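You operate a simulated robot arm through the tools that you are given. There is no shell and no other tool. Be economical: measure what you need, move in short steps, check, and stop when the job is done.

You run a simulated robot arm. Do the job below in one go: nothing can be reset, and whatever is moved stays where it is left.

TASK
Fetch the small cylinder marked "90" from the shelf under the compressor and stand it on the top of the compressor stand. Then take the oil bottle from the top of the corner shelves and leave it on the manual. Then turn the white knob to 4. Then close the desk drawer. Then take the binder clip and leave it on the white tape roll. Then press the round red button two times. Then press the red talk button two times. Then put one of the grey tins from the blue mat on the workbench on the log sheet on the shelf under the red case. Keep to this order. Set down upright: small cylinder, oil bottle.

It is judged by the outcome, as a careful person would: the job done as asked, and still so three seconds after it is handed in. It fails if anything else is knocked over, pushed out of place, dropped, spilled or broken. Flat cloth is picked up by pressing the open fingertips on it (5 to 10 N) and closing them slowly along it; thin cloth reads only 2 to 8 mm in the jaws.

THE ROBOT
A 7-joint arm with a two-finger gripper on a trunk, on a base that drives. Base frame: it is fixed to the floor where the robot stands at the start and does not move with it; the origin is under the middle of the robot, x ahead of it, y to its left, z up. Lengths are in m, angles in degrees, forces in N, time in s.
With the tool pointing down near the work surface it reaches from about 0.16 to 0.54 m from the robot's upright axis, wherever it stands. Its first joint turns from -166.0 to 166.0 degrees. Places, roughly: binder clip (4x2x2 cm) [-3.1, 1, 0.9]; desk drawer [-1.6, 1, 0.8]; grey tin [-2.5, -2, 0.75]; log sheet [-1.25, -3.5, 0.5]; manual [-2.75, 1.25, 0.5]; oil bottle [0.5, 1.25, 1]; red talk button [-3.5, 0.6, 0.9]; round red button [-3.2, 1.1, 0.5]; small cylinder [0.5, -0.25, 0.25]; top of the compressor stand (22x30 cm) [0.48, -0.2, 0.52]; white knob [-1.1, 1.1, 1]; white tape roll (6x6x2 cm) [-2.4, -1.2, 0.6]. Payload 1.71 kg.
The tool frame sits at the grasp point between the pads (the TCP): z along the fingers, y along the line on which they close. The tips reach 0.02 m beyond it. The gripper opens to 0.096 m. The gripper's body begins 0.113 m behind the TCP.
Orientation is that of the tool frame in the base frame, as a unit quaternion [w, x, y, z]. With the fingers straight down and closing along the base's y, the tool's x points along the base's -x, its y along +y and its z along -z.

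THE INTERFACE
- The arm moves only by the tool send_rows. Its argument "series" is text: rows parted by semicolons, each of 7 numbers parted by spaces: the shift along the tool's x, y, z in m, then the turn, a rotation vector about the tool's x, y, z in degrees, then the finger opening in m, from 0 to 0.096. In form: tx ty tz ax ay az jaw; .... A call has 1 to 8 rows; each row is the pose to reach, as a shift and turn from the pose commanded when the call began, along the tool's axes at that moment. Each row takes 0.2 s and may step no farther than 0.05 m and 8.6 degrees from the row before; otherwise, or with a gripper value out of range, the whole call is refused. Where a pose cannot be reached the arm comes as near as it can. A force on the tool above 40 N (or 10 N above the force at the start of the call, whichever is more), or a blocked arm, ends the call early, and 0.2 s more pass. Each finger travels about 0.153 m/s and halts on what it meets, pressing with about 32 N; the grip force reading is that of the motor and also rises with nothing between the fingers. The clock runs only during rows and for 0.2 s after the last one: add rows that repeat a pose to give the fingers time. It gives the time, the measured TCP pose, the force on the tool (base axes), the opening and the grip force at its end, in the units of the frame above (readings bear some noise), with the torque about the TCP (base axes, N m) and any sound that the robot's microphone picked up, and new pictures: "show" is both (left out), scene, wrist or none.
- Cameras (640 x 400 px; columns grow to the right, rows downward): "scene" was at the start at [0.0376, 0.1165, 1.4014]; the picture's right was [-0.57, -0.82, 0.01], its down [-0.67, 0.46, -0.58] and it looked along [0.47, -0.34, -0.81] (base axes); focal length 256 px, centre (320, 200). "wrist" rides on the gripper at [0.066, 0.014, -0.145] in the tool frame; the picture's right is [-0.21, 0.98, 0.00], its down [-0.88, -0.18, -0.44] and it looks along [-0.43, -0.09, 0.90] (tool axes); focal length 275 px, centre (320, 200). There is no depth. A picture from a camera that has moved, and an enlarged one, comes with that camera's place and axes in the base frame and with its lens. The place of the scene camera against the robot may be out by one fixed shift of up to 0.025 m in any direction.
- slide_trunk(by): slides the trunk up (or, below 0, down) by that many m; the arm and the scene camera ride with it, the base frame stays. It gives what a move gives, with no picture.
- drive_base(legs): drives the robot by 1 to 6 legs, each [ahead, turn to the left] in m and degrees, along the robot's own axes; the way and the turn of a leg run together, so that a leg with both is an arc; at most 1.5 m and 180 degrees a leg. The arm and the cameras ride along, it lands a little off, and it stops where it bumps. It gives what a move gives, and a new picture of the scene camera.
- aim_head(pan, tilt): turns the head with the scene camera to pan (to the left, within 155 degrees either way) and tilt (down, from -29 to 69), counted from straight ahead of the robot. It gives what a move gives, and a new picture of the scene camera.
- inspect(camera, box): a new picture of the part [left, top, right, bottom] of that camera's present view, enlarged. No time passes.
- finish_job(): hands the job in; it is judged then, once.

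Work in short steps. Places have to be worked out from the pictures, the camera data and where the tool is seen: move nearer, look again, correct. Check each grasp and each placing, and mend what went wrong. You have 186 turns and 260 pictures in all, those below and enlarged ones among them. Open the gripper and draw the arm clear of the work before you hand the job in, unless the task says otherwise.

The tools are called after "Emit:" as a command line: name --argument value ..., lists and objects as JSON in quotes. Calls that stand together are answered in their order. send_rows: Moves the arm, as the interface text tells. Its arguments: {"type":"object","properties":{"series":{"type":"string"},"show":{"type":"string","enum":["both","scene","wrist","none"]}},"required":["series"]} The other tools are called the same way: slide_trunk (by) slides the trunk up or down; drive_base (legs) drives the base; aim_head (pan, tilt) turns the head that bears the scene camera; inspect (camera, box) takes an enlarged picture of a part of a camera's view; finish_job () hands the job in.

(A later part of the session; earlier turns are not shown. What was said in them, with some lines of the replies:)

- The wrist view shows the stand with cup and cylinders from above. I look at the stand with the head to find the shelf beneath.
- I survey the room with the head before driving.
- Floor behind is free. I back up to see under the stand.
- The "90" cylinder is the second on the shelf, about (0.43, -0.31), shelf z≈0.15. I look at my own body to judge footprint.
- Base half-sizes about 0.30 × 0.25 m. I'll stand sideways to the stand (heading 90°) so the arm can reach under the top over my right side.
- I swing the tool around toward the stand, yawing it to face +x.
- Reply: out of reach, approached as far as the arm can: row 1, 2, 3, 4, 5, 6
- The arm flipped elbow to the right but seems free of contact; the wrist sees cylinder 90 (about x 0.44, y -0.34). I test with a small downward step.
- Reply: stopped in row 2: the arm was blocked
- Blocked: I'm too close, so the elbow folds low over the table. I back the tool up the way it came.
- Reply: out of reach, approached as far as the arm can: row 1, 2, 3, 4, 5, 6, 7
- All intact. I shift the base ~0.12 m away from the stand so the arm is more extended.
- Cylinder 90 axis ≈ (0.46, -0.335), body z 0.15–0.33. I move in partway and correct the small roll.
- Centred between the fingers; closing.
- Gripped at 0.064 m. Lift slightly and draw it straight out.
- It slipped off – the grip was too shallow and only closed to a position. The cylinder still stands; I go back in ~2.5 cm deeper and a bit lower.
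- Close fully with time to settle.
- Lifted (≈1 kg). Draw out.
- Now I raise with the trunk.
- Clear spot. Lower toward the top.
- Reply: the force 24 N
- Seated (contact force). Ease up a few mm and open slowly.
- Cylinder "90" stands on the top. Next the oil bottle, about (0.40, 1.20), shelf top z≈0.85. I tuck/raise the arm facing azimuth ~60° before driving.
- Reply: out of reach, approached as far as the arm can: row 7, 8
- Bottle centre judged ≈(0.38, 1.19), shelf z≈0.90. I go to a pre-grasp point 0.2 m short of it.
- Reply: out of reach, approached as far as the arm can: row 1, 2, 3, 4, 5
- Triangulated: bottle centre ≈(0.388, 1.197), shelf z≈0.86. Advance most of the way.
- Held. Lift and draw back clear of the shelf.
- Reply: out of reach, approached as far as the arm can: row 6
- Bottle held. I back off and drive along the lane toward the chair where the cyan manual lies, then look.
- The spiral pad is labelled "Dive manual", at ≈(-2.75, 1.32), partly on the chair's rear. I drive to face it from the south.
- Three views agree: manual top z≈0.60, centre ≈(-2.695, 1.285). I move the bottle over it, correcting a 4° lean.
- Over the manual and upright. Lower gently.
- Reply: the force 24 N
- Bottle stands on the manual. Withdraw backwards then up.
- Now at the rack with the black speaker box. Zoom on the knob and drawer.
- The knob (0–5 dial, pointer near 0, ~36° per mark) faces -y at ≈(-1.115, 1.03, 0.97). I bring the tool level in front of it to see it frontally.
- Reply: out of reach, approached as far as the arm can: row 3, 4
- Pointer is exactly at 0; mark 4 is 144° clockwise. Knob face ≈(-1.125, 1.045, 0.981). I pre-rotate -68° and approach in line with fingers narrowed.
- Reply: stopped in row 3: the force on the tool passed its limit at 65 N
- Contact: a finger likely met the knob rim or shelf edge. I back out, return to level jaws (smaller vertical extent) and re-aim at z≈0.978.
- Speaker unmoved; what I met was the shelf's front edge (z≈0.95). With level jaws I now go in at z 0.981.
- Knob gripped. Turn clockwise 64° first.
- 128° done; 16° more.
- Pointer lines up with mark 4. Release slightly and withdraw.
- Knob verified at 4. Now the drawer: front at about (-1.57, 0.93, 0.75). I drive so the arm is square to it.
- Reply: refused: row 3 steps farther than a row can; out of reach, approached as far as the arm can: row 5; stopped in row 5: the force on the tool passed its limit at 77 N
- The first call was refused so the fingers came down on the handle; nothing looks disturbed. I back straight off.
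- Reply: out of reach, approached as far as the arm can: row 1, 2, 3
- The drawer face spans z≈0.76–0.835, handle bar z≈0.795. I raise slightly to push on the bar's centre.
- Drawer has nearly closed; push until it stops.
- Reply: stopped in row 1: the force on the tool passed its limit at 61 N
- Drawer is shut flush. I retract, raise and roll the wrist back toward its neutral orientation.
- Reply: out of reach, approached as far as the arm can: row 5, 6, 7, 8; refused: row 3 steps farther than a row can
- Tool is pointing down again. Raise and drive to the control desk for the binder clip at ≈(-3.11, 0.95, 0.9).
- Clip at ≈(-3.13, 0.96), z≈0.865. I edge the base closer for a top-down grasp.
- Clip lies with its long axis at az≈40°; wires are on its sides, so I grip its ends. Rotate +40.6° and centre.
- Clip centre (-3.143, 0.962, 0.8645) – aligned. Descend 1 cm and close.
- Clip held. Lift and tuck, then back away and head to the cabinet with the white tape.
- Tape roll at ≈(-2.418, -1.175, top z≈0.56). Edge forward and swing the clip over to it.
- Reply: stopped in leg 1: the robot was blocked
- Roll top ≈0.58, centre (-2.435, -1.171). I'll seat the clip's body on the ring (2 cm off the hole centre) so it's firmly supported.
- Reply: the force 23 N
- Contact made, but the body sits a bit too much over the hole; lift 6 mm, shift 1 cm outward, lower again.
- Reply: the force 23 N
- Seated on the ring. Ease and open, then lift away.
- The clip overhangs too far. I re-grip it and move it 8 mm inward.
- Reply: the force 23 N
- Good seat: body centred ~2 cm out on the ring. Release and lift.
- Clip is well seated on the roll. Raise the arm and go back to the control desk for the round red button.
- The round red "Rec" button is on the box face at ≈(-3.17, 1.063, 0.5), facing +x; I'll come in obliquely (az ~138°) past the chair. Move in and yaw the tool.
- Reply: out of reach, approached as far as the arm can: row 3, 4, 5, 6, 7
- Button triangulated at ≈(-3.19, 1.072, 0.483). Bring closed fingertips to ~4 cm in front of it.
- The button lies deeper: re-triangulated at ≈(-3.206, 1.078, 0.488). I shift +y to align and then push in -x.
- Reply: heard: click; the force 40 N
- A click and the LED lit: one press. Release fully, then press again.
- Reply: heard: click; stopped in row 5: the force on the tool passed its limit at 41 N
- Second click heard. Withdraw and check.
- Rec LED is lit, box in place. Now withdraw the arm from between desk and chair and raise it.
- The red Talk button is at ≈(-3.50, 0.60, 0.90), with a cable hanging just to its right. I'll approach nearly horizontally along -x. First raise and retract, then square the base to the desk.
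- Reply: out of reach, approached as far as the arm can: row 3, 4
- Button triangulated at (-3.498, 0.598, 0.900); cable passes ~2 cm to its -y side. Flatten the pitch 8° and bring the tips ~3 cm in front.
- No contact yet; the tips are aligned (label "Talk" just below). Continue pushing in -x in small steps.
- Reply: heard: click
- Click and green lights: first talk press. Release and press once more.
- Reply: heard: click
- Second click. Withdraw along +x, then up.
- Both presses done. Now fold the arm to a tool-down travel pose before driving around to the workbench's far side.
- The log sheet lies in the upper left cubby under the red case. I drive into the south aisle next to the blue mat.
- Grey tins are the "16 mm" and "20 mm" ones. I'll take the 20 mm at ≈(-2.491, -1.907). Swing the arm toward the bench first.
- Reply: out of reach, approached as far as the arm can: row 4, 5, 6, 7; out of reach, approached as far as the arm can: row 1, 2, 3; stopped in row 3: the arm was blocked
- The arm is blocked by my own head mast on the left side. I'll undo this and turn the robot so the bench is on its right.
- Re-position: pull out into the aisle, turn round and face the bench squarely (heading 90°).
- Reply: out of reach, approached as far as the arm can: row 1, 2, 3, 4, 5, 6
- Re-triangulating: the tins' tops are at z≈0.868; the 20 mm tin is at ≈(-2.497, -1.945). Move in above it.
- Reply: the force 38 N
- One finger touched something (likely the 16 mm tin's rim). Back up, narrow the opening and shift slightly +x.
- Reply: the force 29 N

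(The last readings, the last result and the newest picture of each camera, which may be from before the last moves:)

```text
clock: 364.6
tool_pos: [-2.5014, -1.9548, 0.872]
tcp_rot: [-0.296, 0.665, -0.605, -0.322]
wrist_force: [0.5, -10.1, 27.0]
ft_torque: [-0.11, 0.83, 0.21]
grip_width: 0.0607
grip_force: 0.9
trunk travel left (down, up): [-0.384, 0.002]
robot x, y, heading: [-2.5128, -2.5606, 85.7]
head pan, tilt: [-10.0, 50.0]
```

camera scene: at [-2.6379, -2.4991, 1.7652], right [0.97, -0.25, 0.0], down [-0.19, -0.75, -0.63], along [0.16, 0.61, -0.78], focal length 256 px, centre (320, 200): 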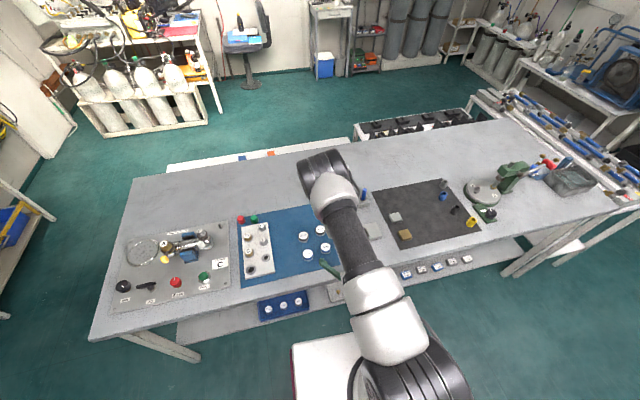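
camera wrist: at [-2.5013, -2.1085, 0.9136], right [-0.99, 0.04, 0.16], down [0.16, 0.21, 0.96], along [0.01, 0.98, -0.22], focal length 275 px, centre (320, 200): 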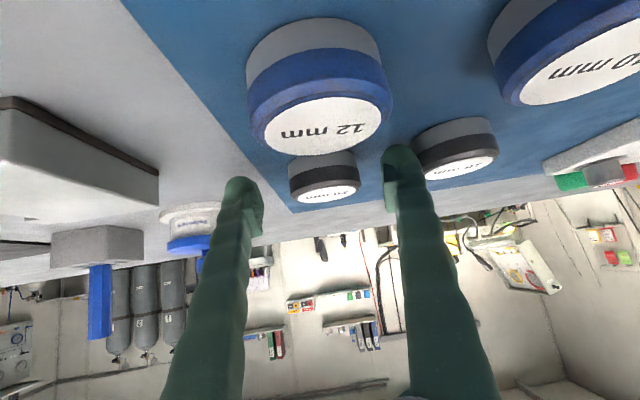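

That's the mat (z≈0.851). Ease up 2 mm and close on the tin.

Emit:
send_rows --series "-0.003 0 -0.003 0 0 0 0.06; -0.003 0 -0.003 0 0 0 0.045; -0.003 0 -0.003 0 0 0 0.02; -0.003 0 -0.003 0 0 0 0; -0.003 0 -0.003 0 0 0 0" --show "none"

Emit:
send_rows --series "-0.01 0 -0.01 0 0 0 0; -0.03 0 -0.025 0 0 0 0; -0.05 0 -0.04 0 0 0 0" --show "wrist"

```text
clock: 365.8
tool_pos: [-2.5001, -1.9537, 0.8725]
tcp_rot: [-0.296, 0.665, -0.607, -0.318]
wrist_force: [1.2, -0.1, 12.2]
ft_torque: [0.03, 0.24, -0.01]
grip_width: 0.0416
grip_force: 31.3
trunk travel left (down, up): [-0.384, 0.002]
robot x, y, heading: [-2.5132, -2.5575, 85.7]
head pan, tilt: [-10.0, 50.0]
```

```text
clock: 366.6
tool_pos: [-2.5006, -1.9562, 0.9329]
tcp_rot: [-0.295, 0.666, -0.607, -0.318]
wrist_force: [0.2, -0.5, 0.3]
ft_torque: [-0.02, 0.01, -0.05]
grip_width: 0.0414
grip_force: 32.6
trunk travel left (down, up): [-0.384, 0.002]
robot x, y, heading: [-2.5139, -2.559, 85.4]
head pan, tilt: [-10.0, 50.0]
camera wrist: at [-2.5011, -2.1112, 0.9744], right [-0.99, 0.04, 0.15], down [0.16, 0.21, 0.96], along [0.01, 0.98, -0.22], focal length 275 px, centre (320, 200)
```

wrist: 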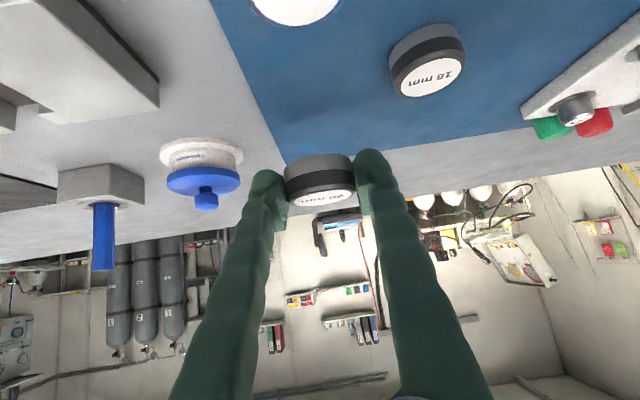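

Tin held. Lift, retract, then back off and drive to the cubby with the log sheet.

Emit:
send_rows --series "0.001 0.003 -0.041 0 0 0 0; 0.002 0.006 -0.083 0 0 0 0; 0.003 0.009 -0.125 0 0 0 0; 0.004 0.012 -0.166 0 0 0 0; 0.005 0.015 -0.208 0 0 0 0; 0.006 0.018 -0.249 0 0 0 0" --show "none"

Emit:
drive_base --legs '[[-0.24, 0], [0, -85.5], [1.1, 0], [0, -90]]'

Emit:
aim_head --pan 0 --tilt 45

```text
clock: 368.0
tool_pos: [-2.4908, -2.0562, 1.0471]
tcp_rot: [-0.3, 0.665, -0.605, -0.321]
wrist_force: [0.4, 0.5, 0.0]
ft_torque: [-0.01, -0.01, -0.02]
grip_width: 0.0414
grip_force: 32.2
out of reach, approached as far as the arm can: row 4, 5, 6
trunk travel left (down, up): [-0.384, 0.002]
robot x, y, heading: [-2.5146, -2.5576, 85.6]
head pan, tilt: [-10.0, 50.0]
```

```text
clock: 384.3
tool_pos: [-1.4212, -3.2948, 1.0464]
tcp_rot: [0.336, 0.57, 0.694, -0.283]
wrist_force: [-0.7, -0.3, -1.4]
ft_torque: [0.01, 0.0, 0.0]
grip_width: 0.0415
grip_force: 31.7
trunk travel left (down, up): [-0.384, 0.002]
robot x, y, heading: [-1.4404, -2.7975, -88.5]
head pan, tilt: [-10.0, 50.0]
camera scene: at [-1.2847, -2.8329, 1.7652], right [-0.99, 0.15, 0.0], down [0.12, 0.77, -0.63], along [-0.1, -0.62, -0.78], focal length 256 px, centre (320, 200)
```

scene: 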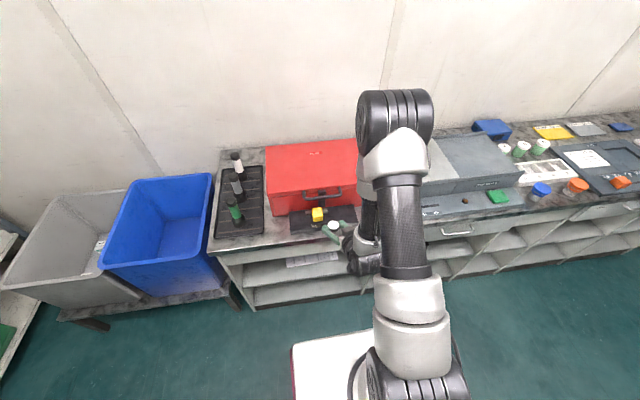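

```text
clock: 385.0
tool_pos: [-1.4246, -3.3036, 1.0619]
tcp_rot: [0.354, 0.558, 0.684, -0.308]
wrist_force: [0.6, 0.5, -0.3]
ft_torque: [-0.04, 0.02, 0.02]
grip_width: 0.0411
grip_force: 31.5
trunk travel left (down, up): [-0.384, 0.002]
robot x, y, heading: [-1.4422, -2.7948, -88.5]
head pan, tilt: [0.0, 45.0]
camera scene: at [-1.2714, -2.8379, 1.772], right [-1.0, -0.02, 0.0], down [-0.01, 0.72, -0.7], along [0.01, -0.69, -0.72], focal length 256 px, centre (320, 200)
```

scene: 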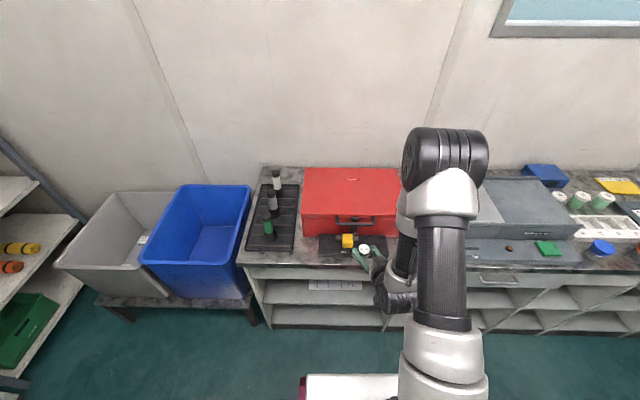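

Log sheet edge visible around (-1.34, -3.44), z≈0.5. Retract slightly, lower the trunk and look into the cubby with the wrist camera.

Emit:
send_rows --series "0 0 -0.04 0 2 0 0; 0.01 0 -0.08 0 4 0 0" --show "none"

Emit:
slide_trunk --by -0.3

Emit:
inspect --camera "wrist" --box '[0, 0, 640, 400]'

Emit:
inspect --camera "scene" --box '[220, 150, 480, 350]'

```text
clock: 385.6
tool_pos: [-1.4504, -3.2985, 1.0943]
tcp_rot: [0.319, 0.576, 0.702, -0.273]
wrist_force: [-0.4, 0.0, -0.1]
ft_torque: [0.02, 0.0, -0.02]
grip_width: 0.0414
grip_force: 31.7
out of reach, approached as far as the arm can: row 1, 2
trunk travel left (down, up): [-0.384, 0.002]
robot x, y, heading: [-1.4456, -2.7952, -88.8]
head pan, tilt: [0.0, 45.0]
```

```text
clock: 388.6
tool_pos: [-1.4505, -3.2934, 0.7912]
tcp_rot: [0.317, 0.577, 0.703, -0.268]
wrist_force: [0.1, -0.3, -0.4]
ft_torque: [-0.01, 0.0, -0.02]
grip_width: 0.0417
grip_force: 31.9
trunk travel left (down, up): [-0.084, 0.302]
robot x, y, heading: [-1.4413, -2.7941, -88.8]
head pan, tilt: [0.0, 45.0]
```

```text
1.00 times, centred on (320, 200) of wrist (not enlarged: the box is as wide or as high as the picture)
camera zoom: at [-1.4645, -3.1405, 0.8369], right [0.99, 0.05, 0.14], down [-0.13, -0.27, 0.96], along [0.09, -0.96, -0.26], focal length 275 px, centre (320, 200)
```

zoom: 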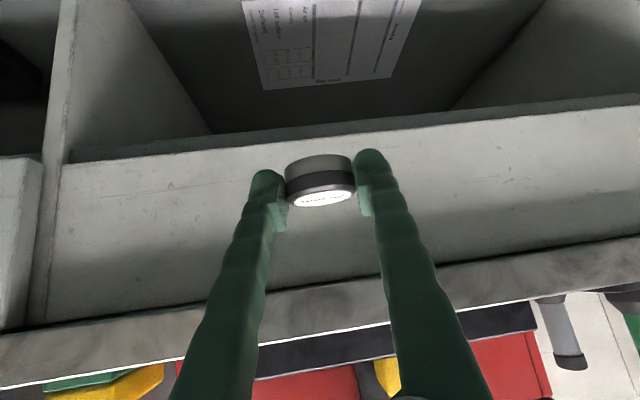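

```text
2.00 times, centred on (350, 250) of scene
camera zoom: at [-1.2713, -2.833, 1.4721], right [-1.0, -0.02, 0.0], down [-0.01, 0.72, -0.7], along [0.01, -0.7, -0.72], focal length 511 px, centre (260, 100)
```

zoom: 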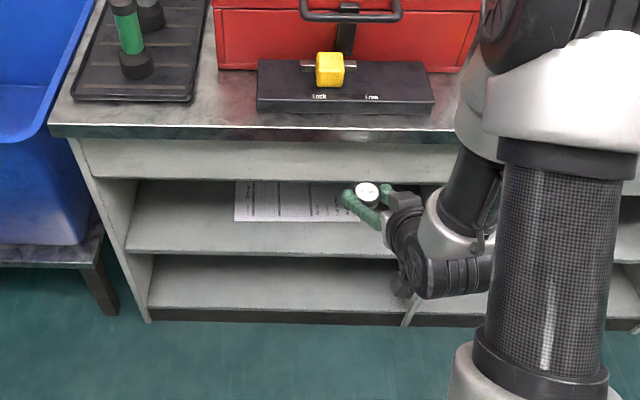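

Shelf z works out ≈0.40, log sheet x -1.5…-1.17, y -3.475…-3.70. Lower the tin in front of the cubby first.

Emit:
send_rows --series "0.032 0.013 0.031 0 -0.4 0 0; 0.064 0.027 0.063 0 -0.8 0 0; 0.096 0.04 0.094 0 -1.2 0 0; 0.129 0.054 0.125 0 -1.6 0 0; 0.161 0.067 0.157 0 -2 0 0; 0.193 0.081 0.188 0 -2.5 0 0" --show "both"

```text
clock: 390.0
tool_pos: [-1.3682, -3.2926, 0.5185]
tcp_rot: [0.331, 0.573, 0.696, -0.28]
wrist_force: [-0.4, -0.1, -0.2]
ft_torque: [0.03, -0.03, 0.01]
grip_width: 0.0416
grip_force: 32.0
trunk travel left (down, up): [-0.084, 0.302]
robot x, y, heading: [-1.4413, -2.7931, -88.7]
head pan, tilt: [0.0, 45.0]
camera scene: at [-1.2713, -2.8331, 1.4721], right [-1.0, -0.02, 0.0], down [-0.01, 0.72, -0.7], along [0.01, -0.69, -0.72], focal length 256 px, centre (320, 200)
camera wrist: at [-1.3837, -3.1374, 0.5571], right [0.99, 0.06, 0.15], down [-0.13, -0.23, 0.96], along [0.09, -0.97, -0.22], focal length 275 px, centre (320, 200)
```

scene: 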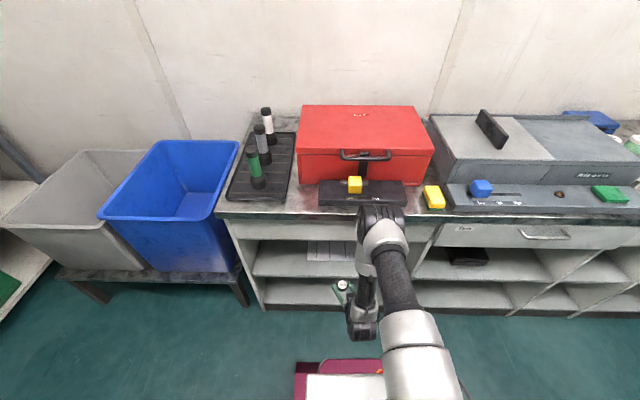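
wrist: 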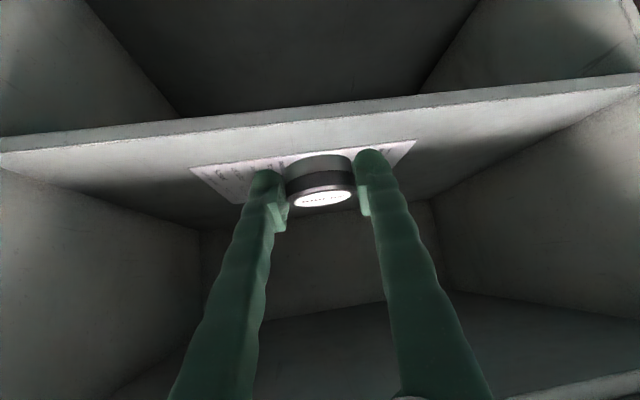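

Raise the trunk 10 cm while lowering the arm the same amount (keeps elbow clear of the counter), then edge the base in 0.1 m.

Emit:
slide_trunk --by 0.1

Emit:
send_rows --series "0.03 0 0.024 0 0 0 0; 0.06 0 0.048 0 0 0 0; 0.09 0 0.072 0 0 0 0" --show "none"

Emit:
drive_base --legs '[[0.1, 0]]'

Emit:
inspect --camera "wrist" --box '[0, 0, 640, 400]'

```text
clock: 391.3
tool_pos: [-1.3701, -3.2932, 0.6176]
tcp_rot: [0.331, 0.573, 0.695, -0.28]
wrist_force: [0.8, -0.3, -0.4]
ft_torque: [-0.01, 0.02, -0.02]
grip_width: 0.0415
grip_force: 31.7
trunk travel left (down, up): [-0.184, 0.202]
robot x, y, heading: [-1.4396, -2.7954, -88.5]
head pan, tilt: [0.0, 45.0]
```

```text
clock: 392.1
tool_pos: [-1.3703, -3.2924, 0.505]
tcp_rot: [0.331, 0.573, 0.696, -0.28]
wrist_force: [-0.7, -0.5, -0.8]
ft_torque: [-0.01, -0.01, -0.02]
grip_width: 0.0417
grip_force: 32.3
trunk travel left (down, up): [-0.184, 0.202]
robot x, y, heading: [-1.444, -2.7957, -88.9]
head pan, tilt: [0.0, 45.0]
```

```text
clock: 393.3
tool_pos: [-1.3675, -3.391, 0.5041]
tcp_rot: [0.33, 0.573, 0.696, -0.28]
wrist_force: [-1.6, 0.1, -1.1]
ft_torque: [-0.01, 0.02, -0.01]
grip_width: 0.0416
grip_force: 32.0
trunk travel left (down, up): [-0.184, 0.202]
robot x, y, heading: [-1.436, -2.8932, -88.7]
head pan, tilt: [0.0, 45.0]
camera scene: at [-1.2694, -2.9185, 1.5731], right [-1.0, -0.02, 0.0], down [-0.02, 0.71, -0.7], along [0.02, -0.7, -0.71], focal length 256 px, centre (320, 200)
```

scene: 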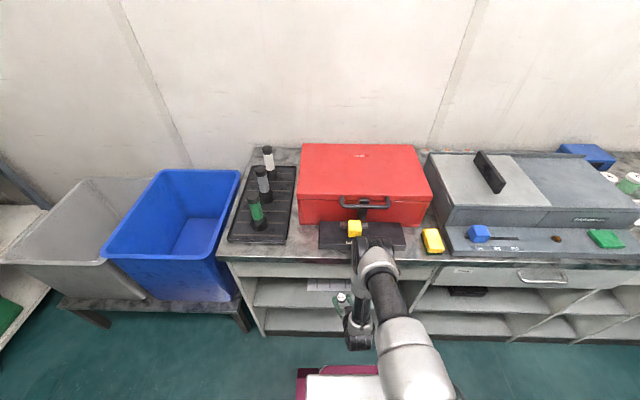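

```text
1.00 times, centred on (320, 200) of wrist (not enlarged: the box is as wide or as high as the picture)
camera zoom: at [-1.3834, -3.236, 0.5444], right [0.99, 0.06, 0.15], down [-0.13, -0.23, 0.96], along [0.09, -0.97, -0.22], focal length 275 px, centre (320, 200)
```

zoom: 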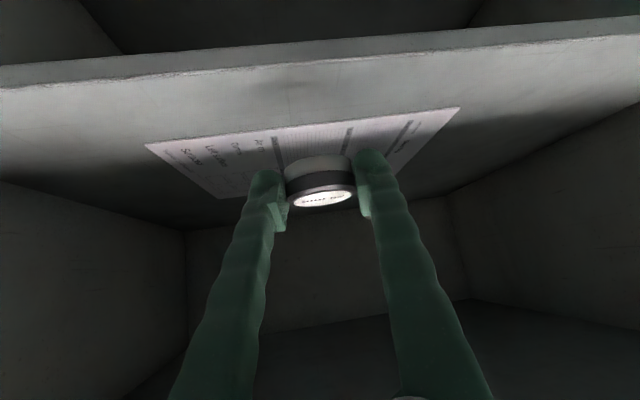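

Sheet near edge y≈-3.478 at z≈0.415. Move the tin in over the sheet.

Emit:
send_rows --series "-0.012 -0.005 0.037 0 0 0 0; -0.026 -0.011 0.072 0 0 0 0; -0.043 -0.016 0.106 0 0 0 0; -0.06 -0.022 0.138 0 0 0 0" --show "both"

```text
clock: 394.3
tool_pos: [-1.3595, -3.5303, 0.479]
tcp_rot: [0.335, 0.569, 0.695, -0.284]
wrist_force: [-0.2, -0.9, -2.4]
ft_torque: [-0.04, -0.05, 0.03]
grip_width: 0.0418
grip_force: 32.1
trunk travel left (down, up): [-0.184, 0.202]
robot x, y, heading: [-1.4382, -2.8922, -88.9]
head pan, tilt: [0.0, 45.0]
camera scene: at [-1.2702, -2.8771, 1.5738], right [-1.0, -0.02, 0.0], down [-0.02, 0.69, -0.72], along [0.02, -0.72, -0.69], focal length 256 px, centre (320, 200)
camera wrist: at [-1.3751, -3.3745, 0.5167], right [0.99, 0.06, 0.15], down [-0.13, -0.21, 0.97], along [0.09, -0.97, -0.2], focal length 275 px, centre (320, 200)
```

scene: 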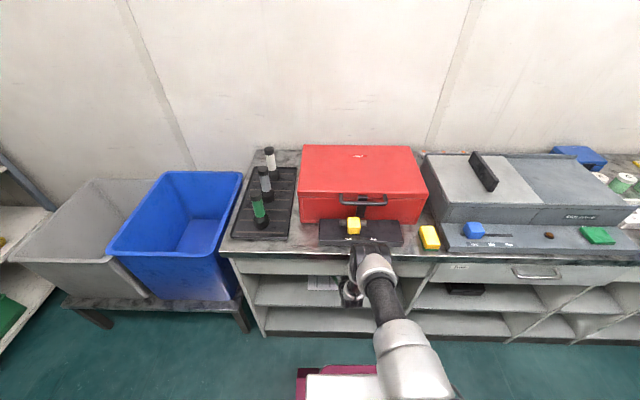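
wrist: 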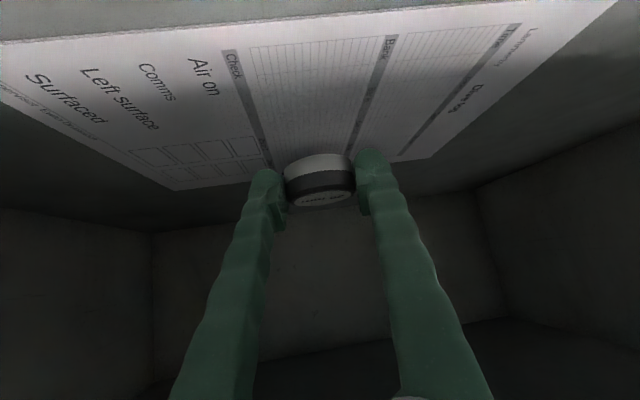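

Emit:
inspect --camera "scene" --box '[300, 200, 440, 320]'

```text
3.33 times, centred on (370, 260) of scene
camera zoom: at [-1.2702, -2.8771, 1.5738], right [-1.0, -0.02, 0.0], down [-0.02, 0.69, -0.72], along [0.02, -0.72, -0.69], focal length 852 px, centre (153, 0)
```

zoom: 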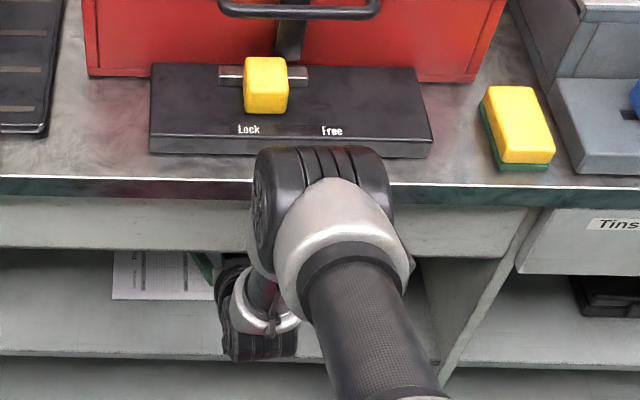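

Elbow clear. Lower the tin onto the sheet gently.

Emit:
send_rows --series "0.0117 0 0.0093 0 0 0 0; 0.0234 0 0.0186 0 0 0 0; 0.0273 0 0.0217 0 0 0 0" --show "wrist"

```text
clock: 394.9
tool_pos: [-1.3593, -3.5442, 0.4394]
tcp_rot: [0.335, 0.572, 0.693, -0.283]
wrist_force: [1.8, -6.3, 16.2]
ft_torque: [-0.09, -0.3, -0.12]
grip_width: 0.0416
grip_force: 32.2
trunk travel left (down, up): [-0.184, 0.202]
robot x, y, heading: [-1.4366, -2.8925, -88.9]
head pan, tilt: [0.0, 45.0]
stopped in row 3: the force on the tool passed its limit at 47 N (the readings are from after the stop); the commanded pose is now the measured one
camera wrist: at [-1.3756, -3.388, 0.477], right [0.99, 0.06, 0.15], down [-0.14, -0.22, 0.97], along [0.09, -0.97, -0.21], focal length 275 px, centre (320, 200)
```

wrist: 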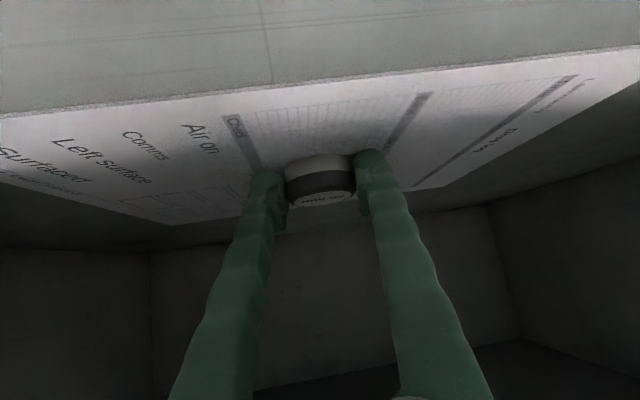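

Seated on the log sheet. Ease up 2 mm and open.

Emit:
send_rows --series "-0.0016 0 -0.0012 0 0 0 0; -0.0016 0 -0.0012 0 0 0 0.044; -0.0016 0 -0.0012 0 0 0 0.05; -0.0016 0 -0.0012 0 0 0 0.06; -0.0016 0 -0.0012 0 0 0 0.06" --show "wrist"

```text
clock: 396.1
tool_pos: [-1.3619, -3.5377, 0.4377]
tcp_rot: [0.334, 0.572, 0.695, -0.281]
wrist_force: [-7.8, -0.1, 20.1]
ft_torque: [-0.01, -0.5, -0.11]
grip_width: 0.0556
grip_force: 0.1
trunk travel left (down, up): [-0.184, 0.202]
robot x, y, heading: [-1.4412, -2.8936, -89.0]
head pan, tilt: [0.0, 45.0]
camera wrist: at [-1.3766, -3.3827, 0.4773], right [0.99, 0.06, 0.15], down [-0.14, -0.22, 0.97], along [0.09, -0.97, -0.21], focal length 275 px, centre (320, 200)
```

wrist: 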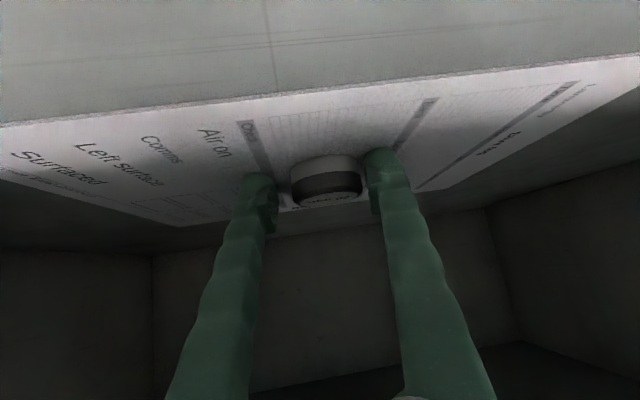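

Tin released. Lift a touch, centre the fingers off the tin, then withdraw along the tool axis.

Emit:
send_rows --series "-0.004 0.003 -0.003 0 0 0 0.06; -0.006 0.005 -0.006 0 0 0 0.065; -0.006 0.005 -0.03 0 0 0 0.065; -0.006 0.005 -0.07 0 0 0 0.065" --show "wrist"

```text
clock: 397.1
tool_pos: [-1.3633, -3.4914, 0.4896]
tcp_rot: [0.335, 0.571, 0.694, -0.284]
wrist_force: [0.0, 0.0, 0.8]
ft_torque: [0.02, 0.02, 0.02]
grip_width: 0.065
grip_force: 0.1
trunk travel left (down, up): [-0.184, 0.202]
robot x, y, heading: [-1.44, -2.8957, -88.7]
head pan, tilt: [0.0, 45.0]
camera wrist: at [-1.3785, -3.3362, 0.5271], right [0.99, 0.06, 0.15], down [-0.14, -0.22, 0.97], along [0.09, -0.97, -0.21], focal length 275 px, centre (320, 200)
```

wrist: 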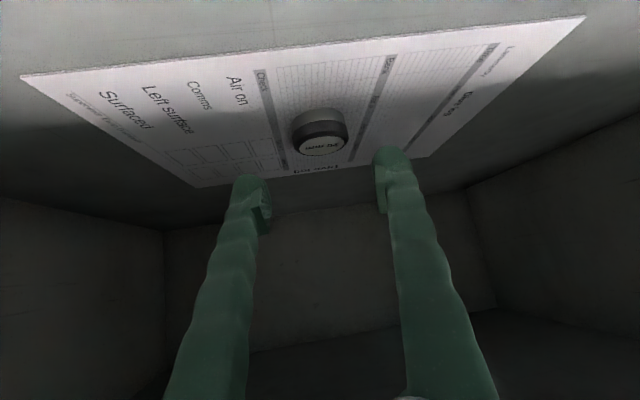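

The tin stands on the log sheet. Withdraw horizontally, then back the base off.

Emit:
send_rows --series "0.025 0.007 -0.031 0 0 0 0.065; 0.05 0.015 -0.062 0 0 0 0.065; 0.075 0.022 -0.093 0 0 0 0.065; 0.1 0.03 -0.124 0 0 0 0.065" --show "none"

Emit:
drive_base --legs '[[-0.2, 0]]'

Emit:
inspect --camera "scene" --box '[220, 180, 480, 350]'

```text
clock: 398.1
tool_pos: [-1.3657, -3.3269, 0.4837]
tcp_rot: [0.333, 0.572, 0.695, -0.281]
wrist_force: [0.5, -0.6, -0.9]
ft_torque: [0.01, 0.02, 0.02]
grip_width: 0.0649
grip_force: 0.1
trunk travel left (down, up): [-0.184, 0.202]
robot x, y, heading: [-1.4393, -2.8919, -88.9]
head pan, tilt: [0.0, 45.0]
```

```text
clock: 399.8
tool_pos: [-1.3717, -3.1236, 0.4844]
tcp_rot: [0.333, 0.574, 0.693, -0.283]
wrist_force: [0.5, -0.5, 0.2]
ft_torque: [0.01, 0.02, -0.01]
grip_width: 0.0651
grip_force: 0.0
trunk travel left (down, up): [-0.184, 0.202]
robot x, y, heading: [-1.4419, -2.6887, -89.1]
head pan, tilt: [0.0, 45.0]
camera scene: at [-1.2732, -2.7285, 1.5727], right [-1.0, -0.02, 0.0], down [-0.01, 0.72, -0.7], along [0.01, -0.7, -0.72], focal length 256 px, centre (320, 200)
```

scene: 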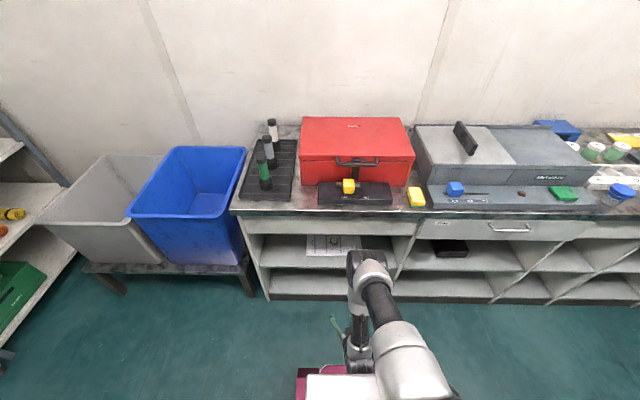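

```text
2.35 times, centred on (350, 265) of scene
camera zoom: at [-1.2732, -2.7285, 1.5727], right [-1.0, -0.02, 0.0], down [-0.01, 0.72, -0.7], along [0.01, -0.7, -0.72], focal length 602 px, centre (249, 47)
```

zoom: 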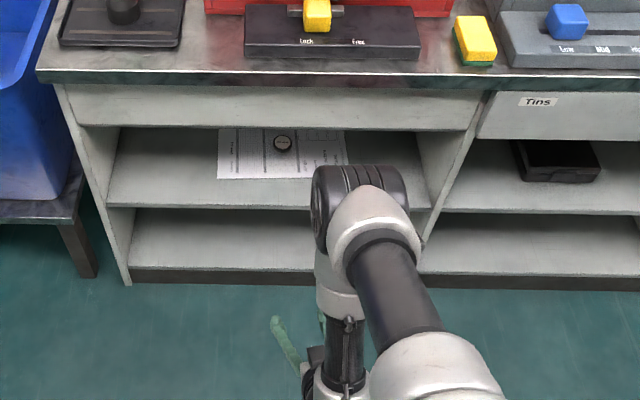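

The tin rests on the log sheet, the gripper is open and the arm is clear; every step was checked as it was done. I hand in the job.

Emit:
finish_job

```text
The job is handed in.
```

I did all eight steps in the order you gave and handed the job in.

- **Small cylinder:** "90" stands upright on top of the compressor stand. My first grip on it slipped at the shelf, but it stayed standing.
- **Oil bottle:** It stands upright on the dive manual on the chair.
- **White knob:** Its pointer lines up with 4.
- **Desk drawer:** It is closed flush. My fingers came down on its handle once before I pushed it; nothing looked disturbed.
- **Binder clip:** It rests on the ring of the white tape roll. I re-seated it once because it overhung the edge.
- **Round red button:** I pressed it twice and heard a click each time. The tip slipped off the button after the second press.
- **Red talk button:** I pressed it twice and heard a click each time.
- **Grey tin:** The "20 mm" tin from the blue mat is on the log sheet under the red case.

The base also bumped lightly against the front of the cabinet with the tape roll; I saw nothing moved.
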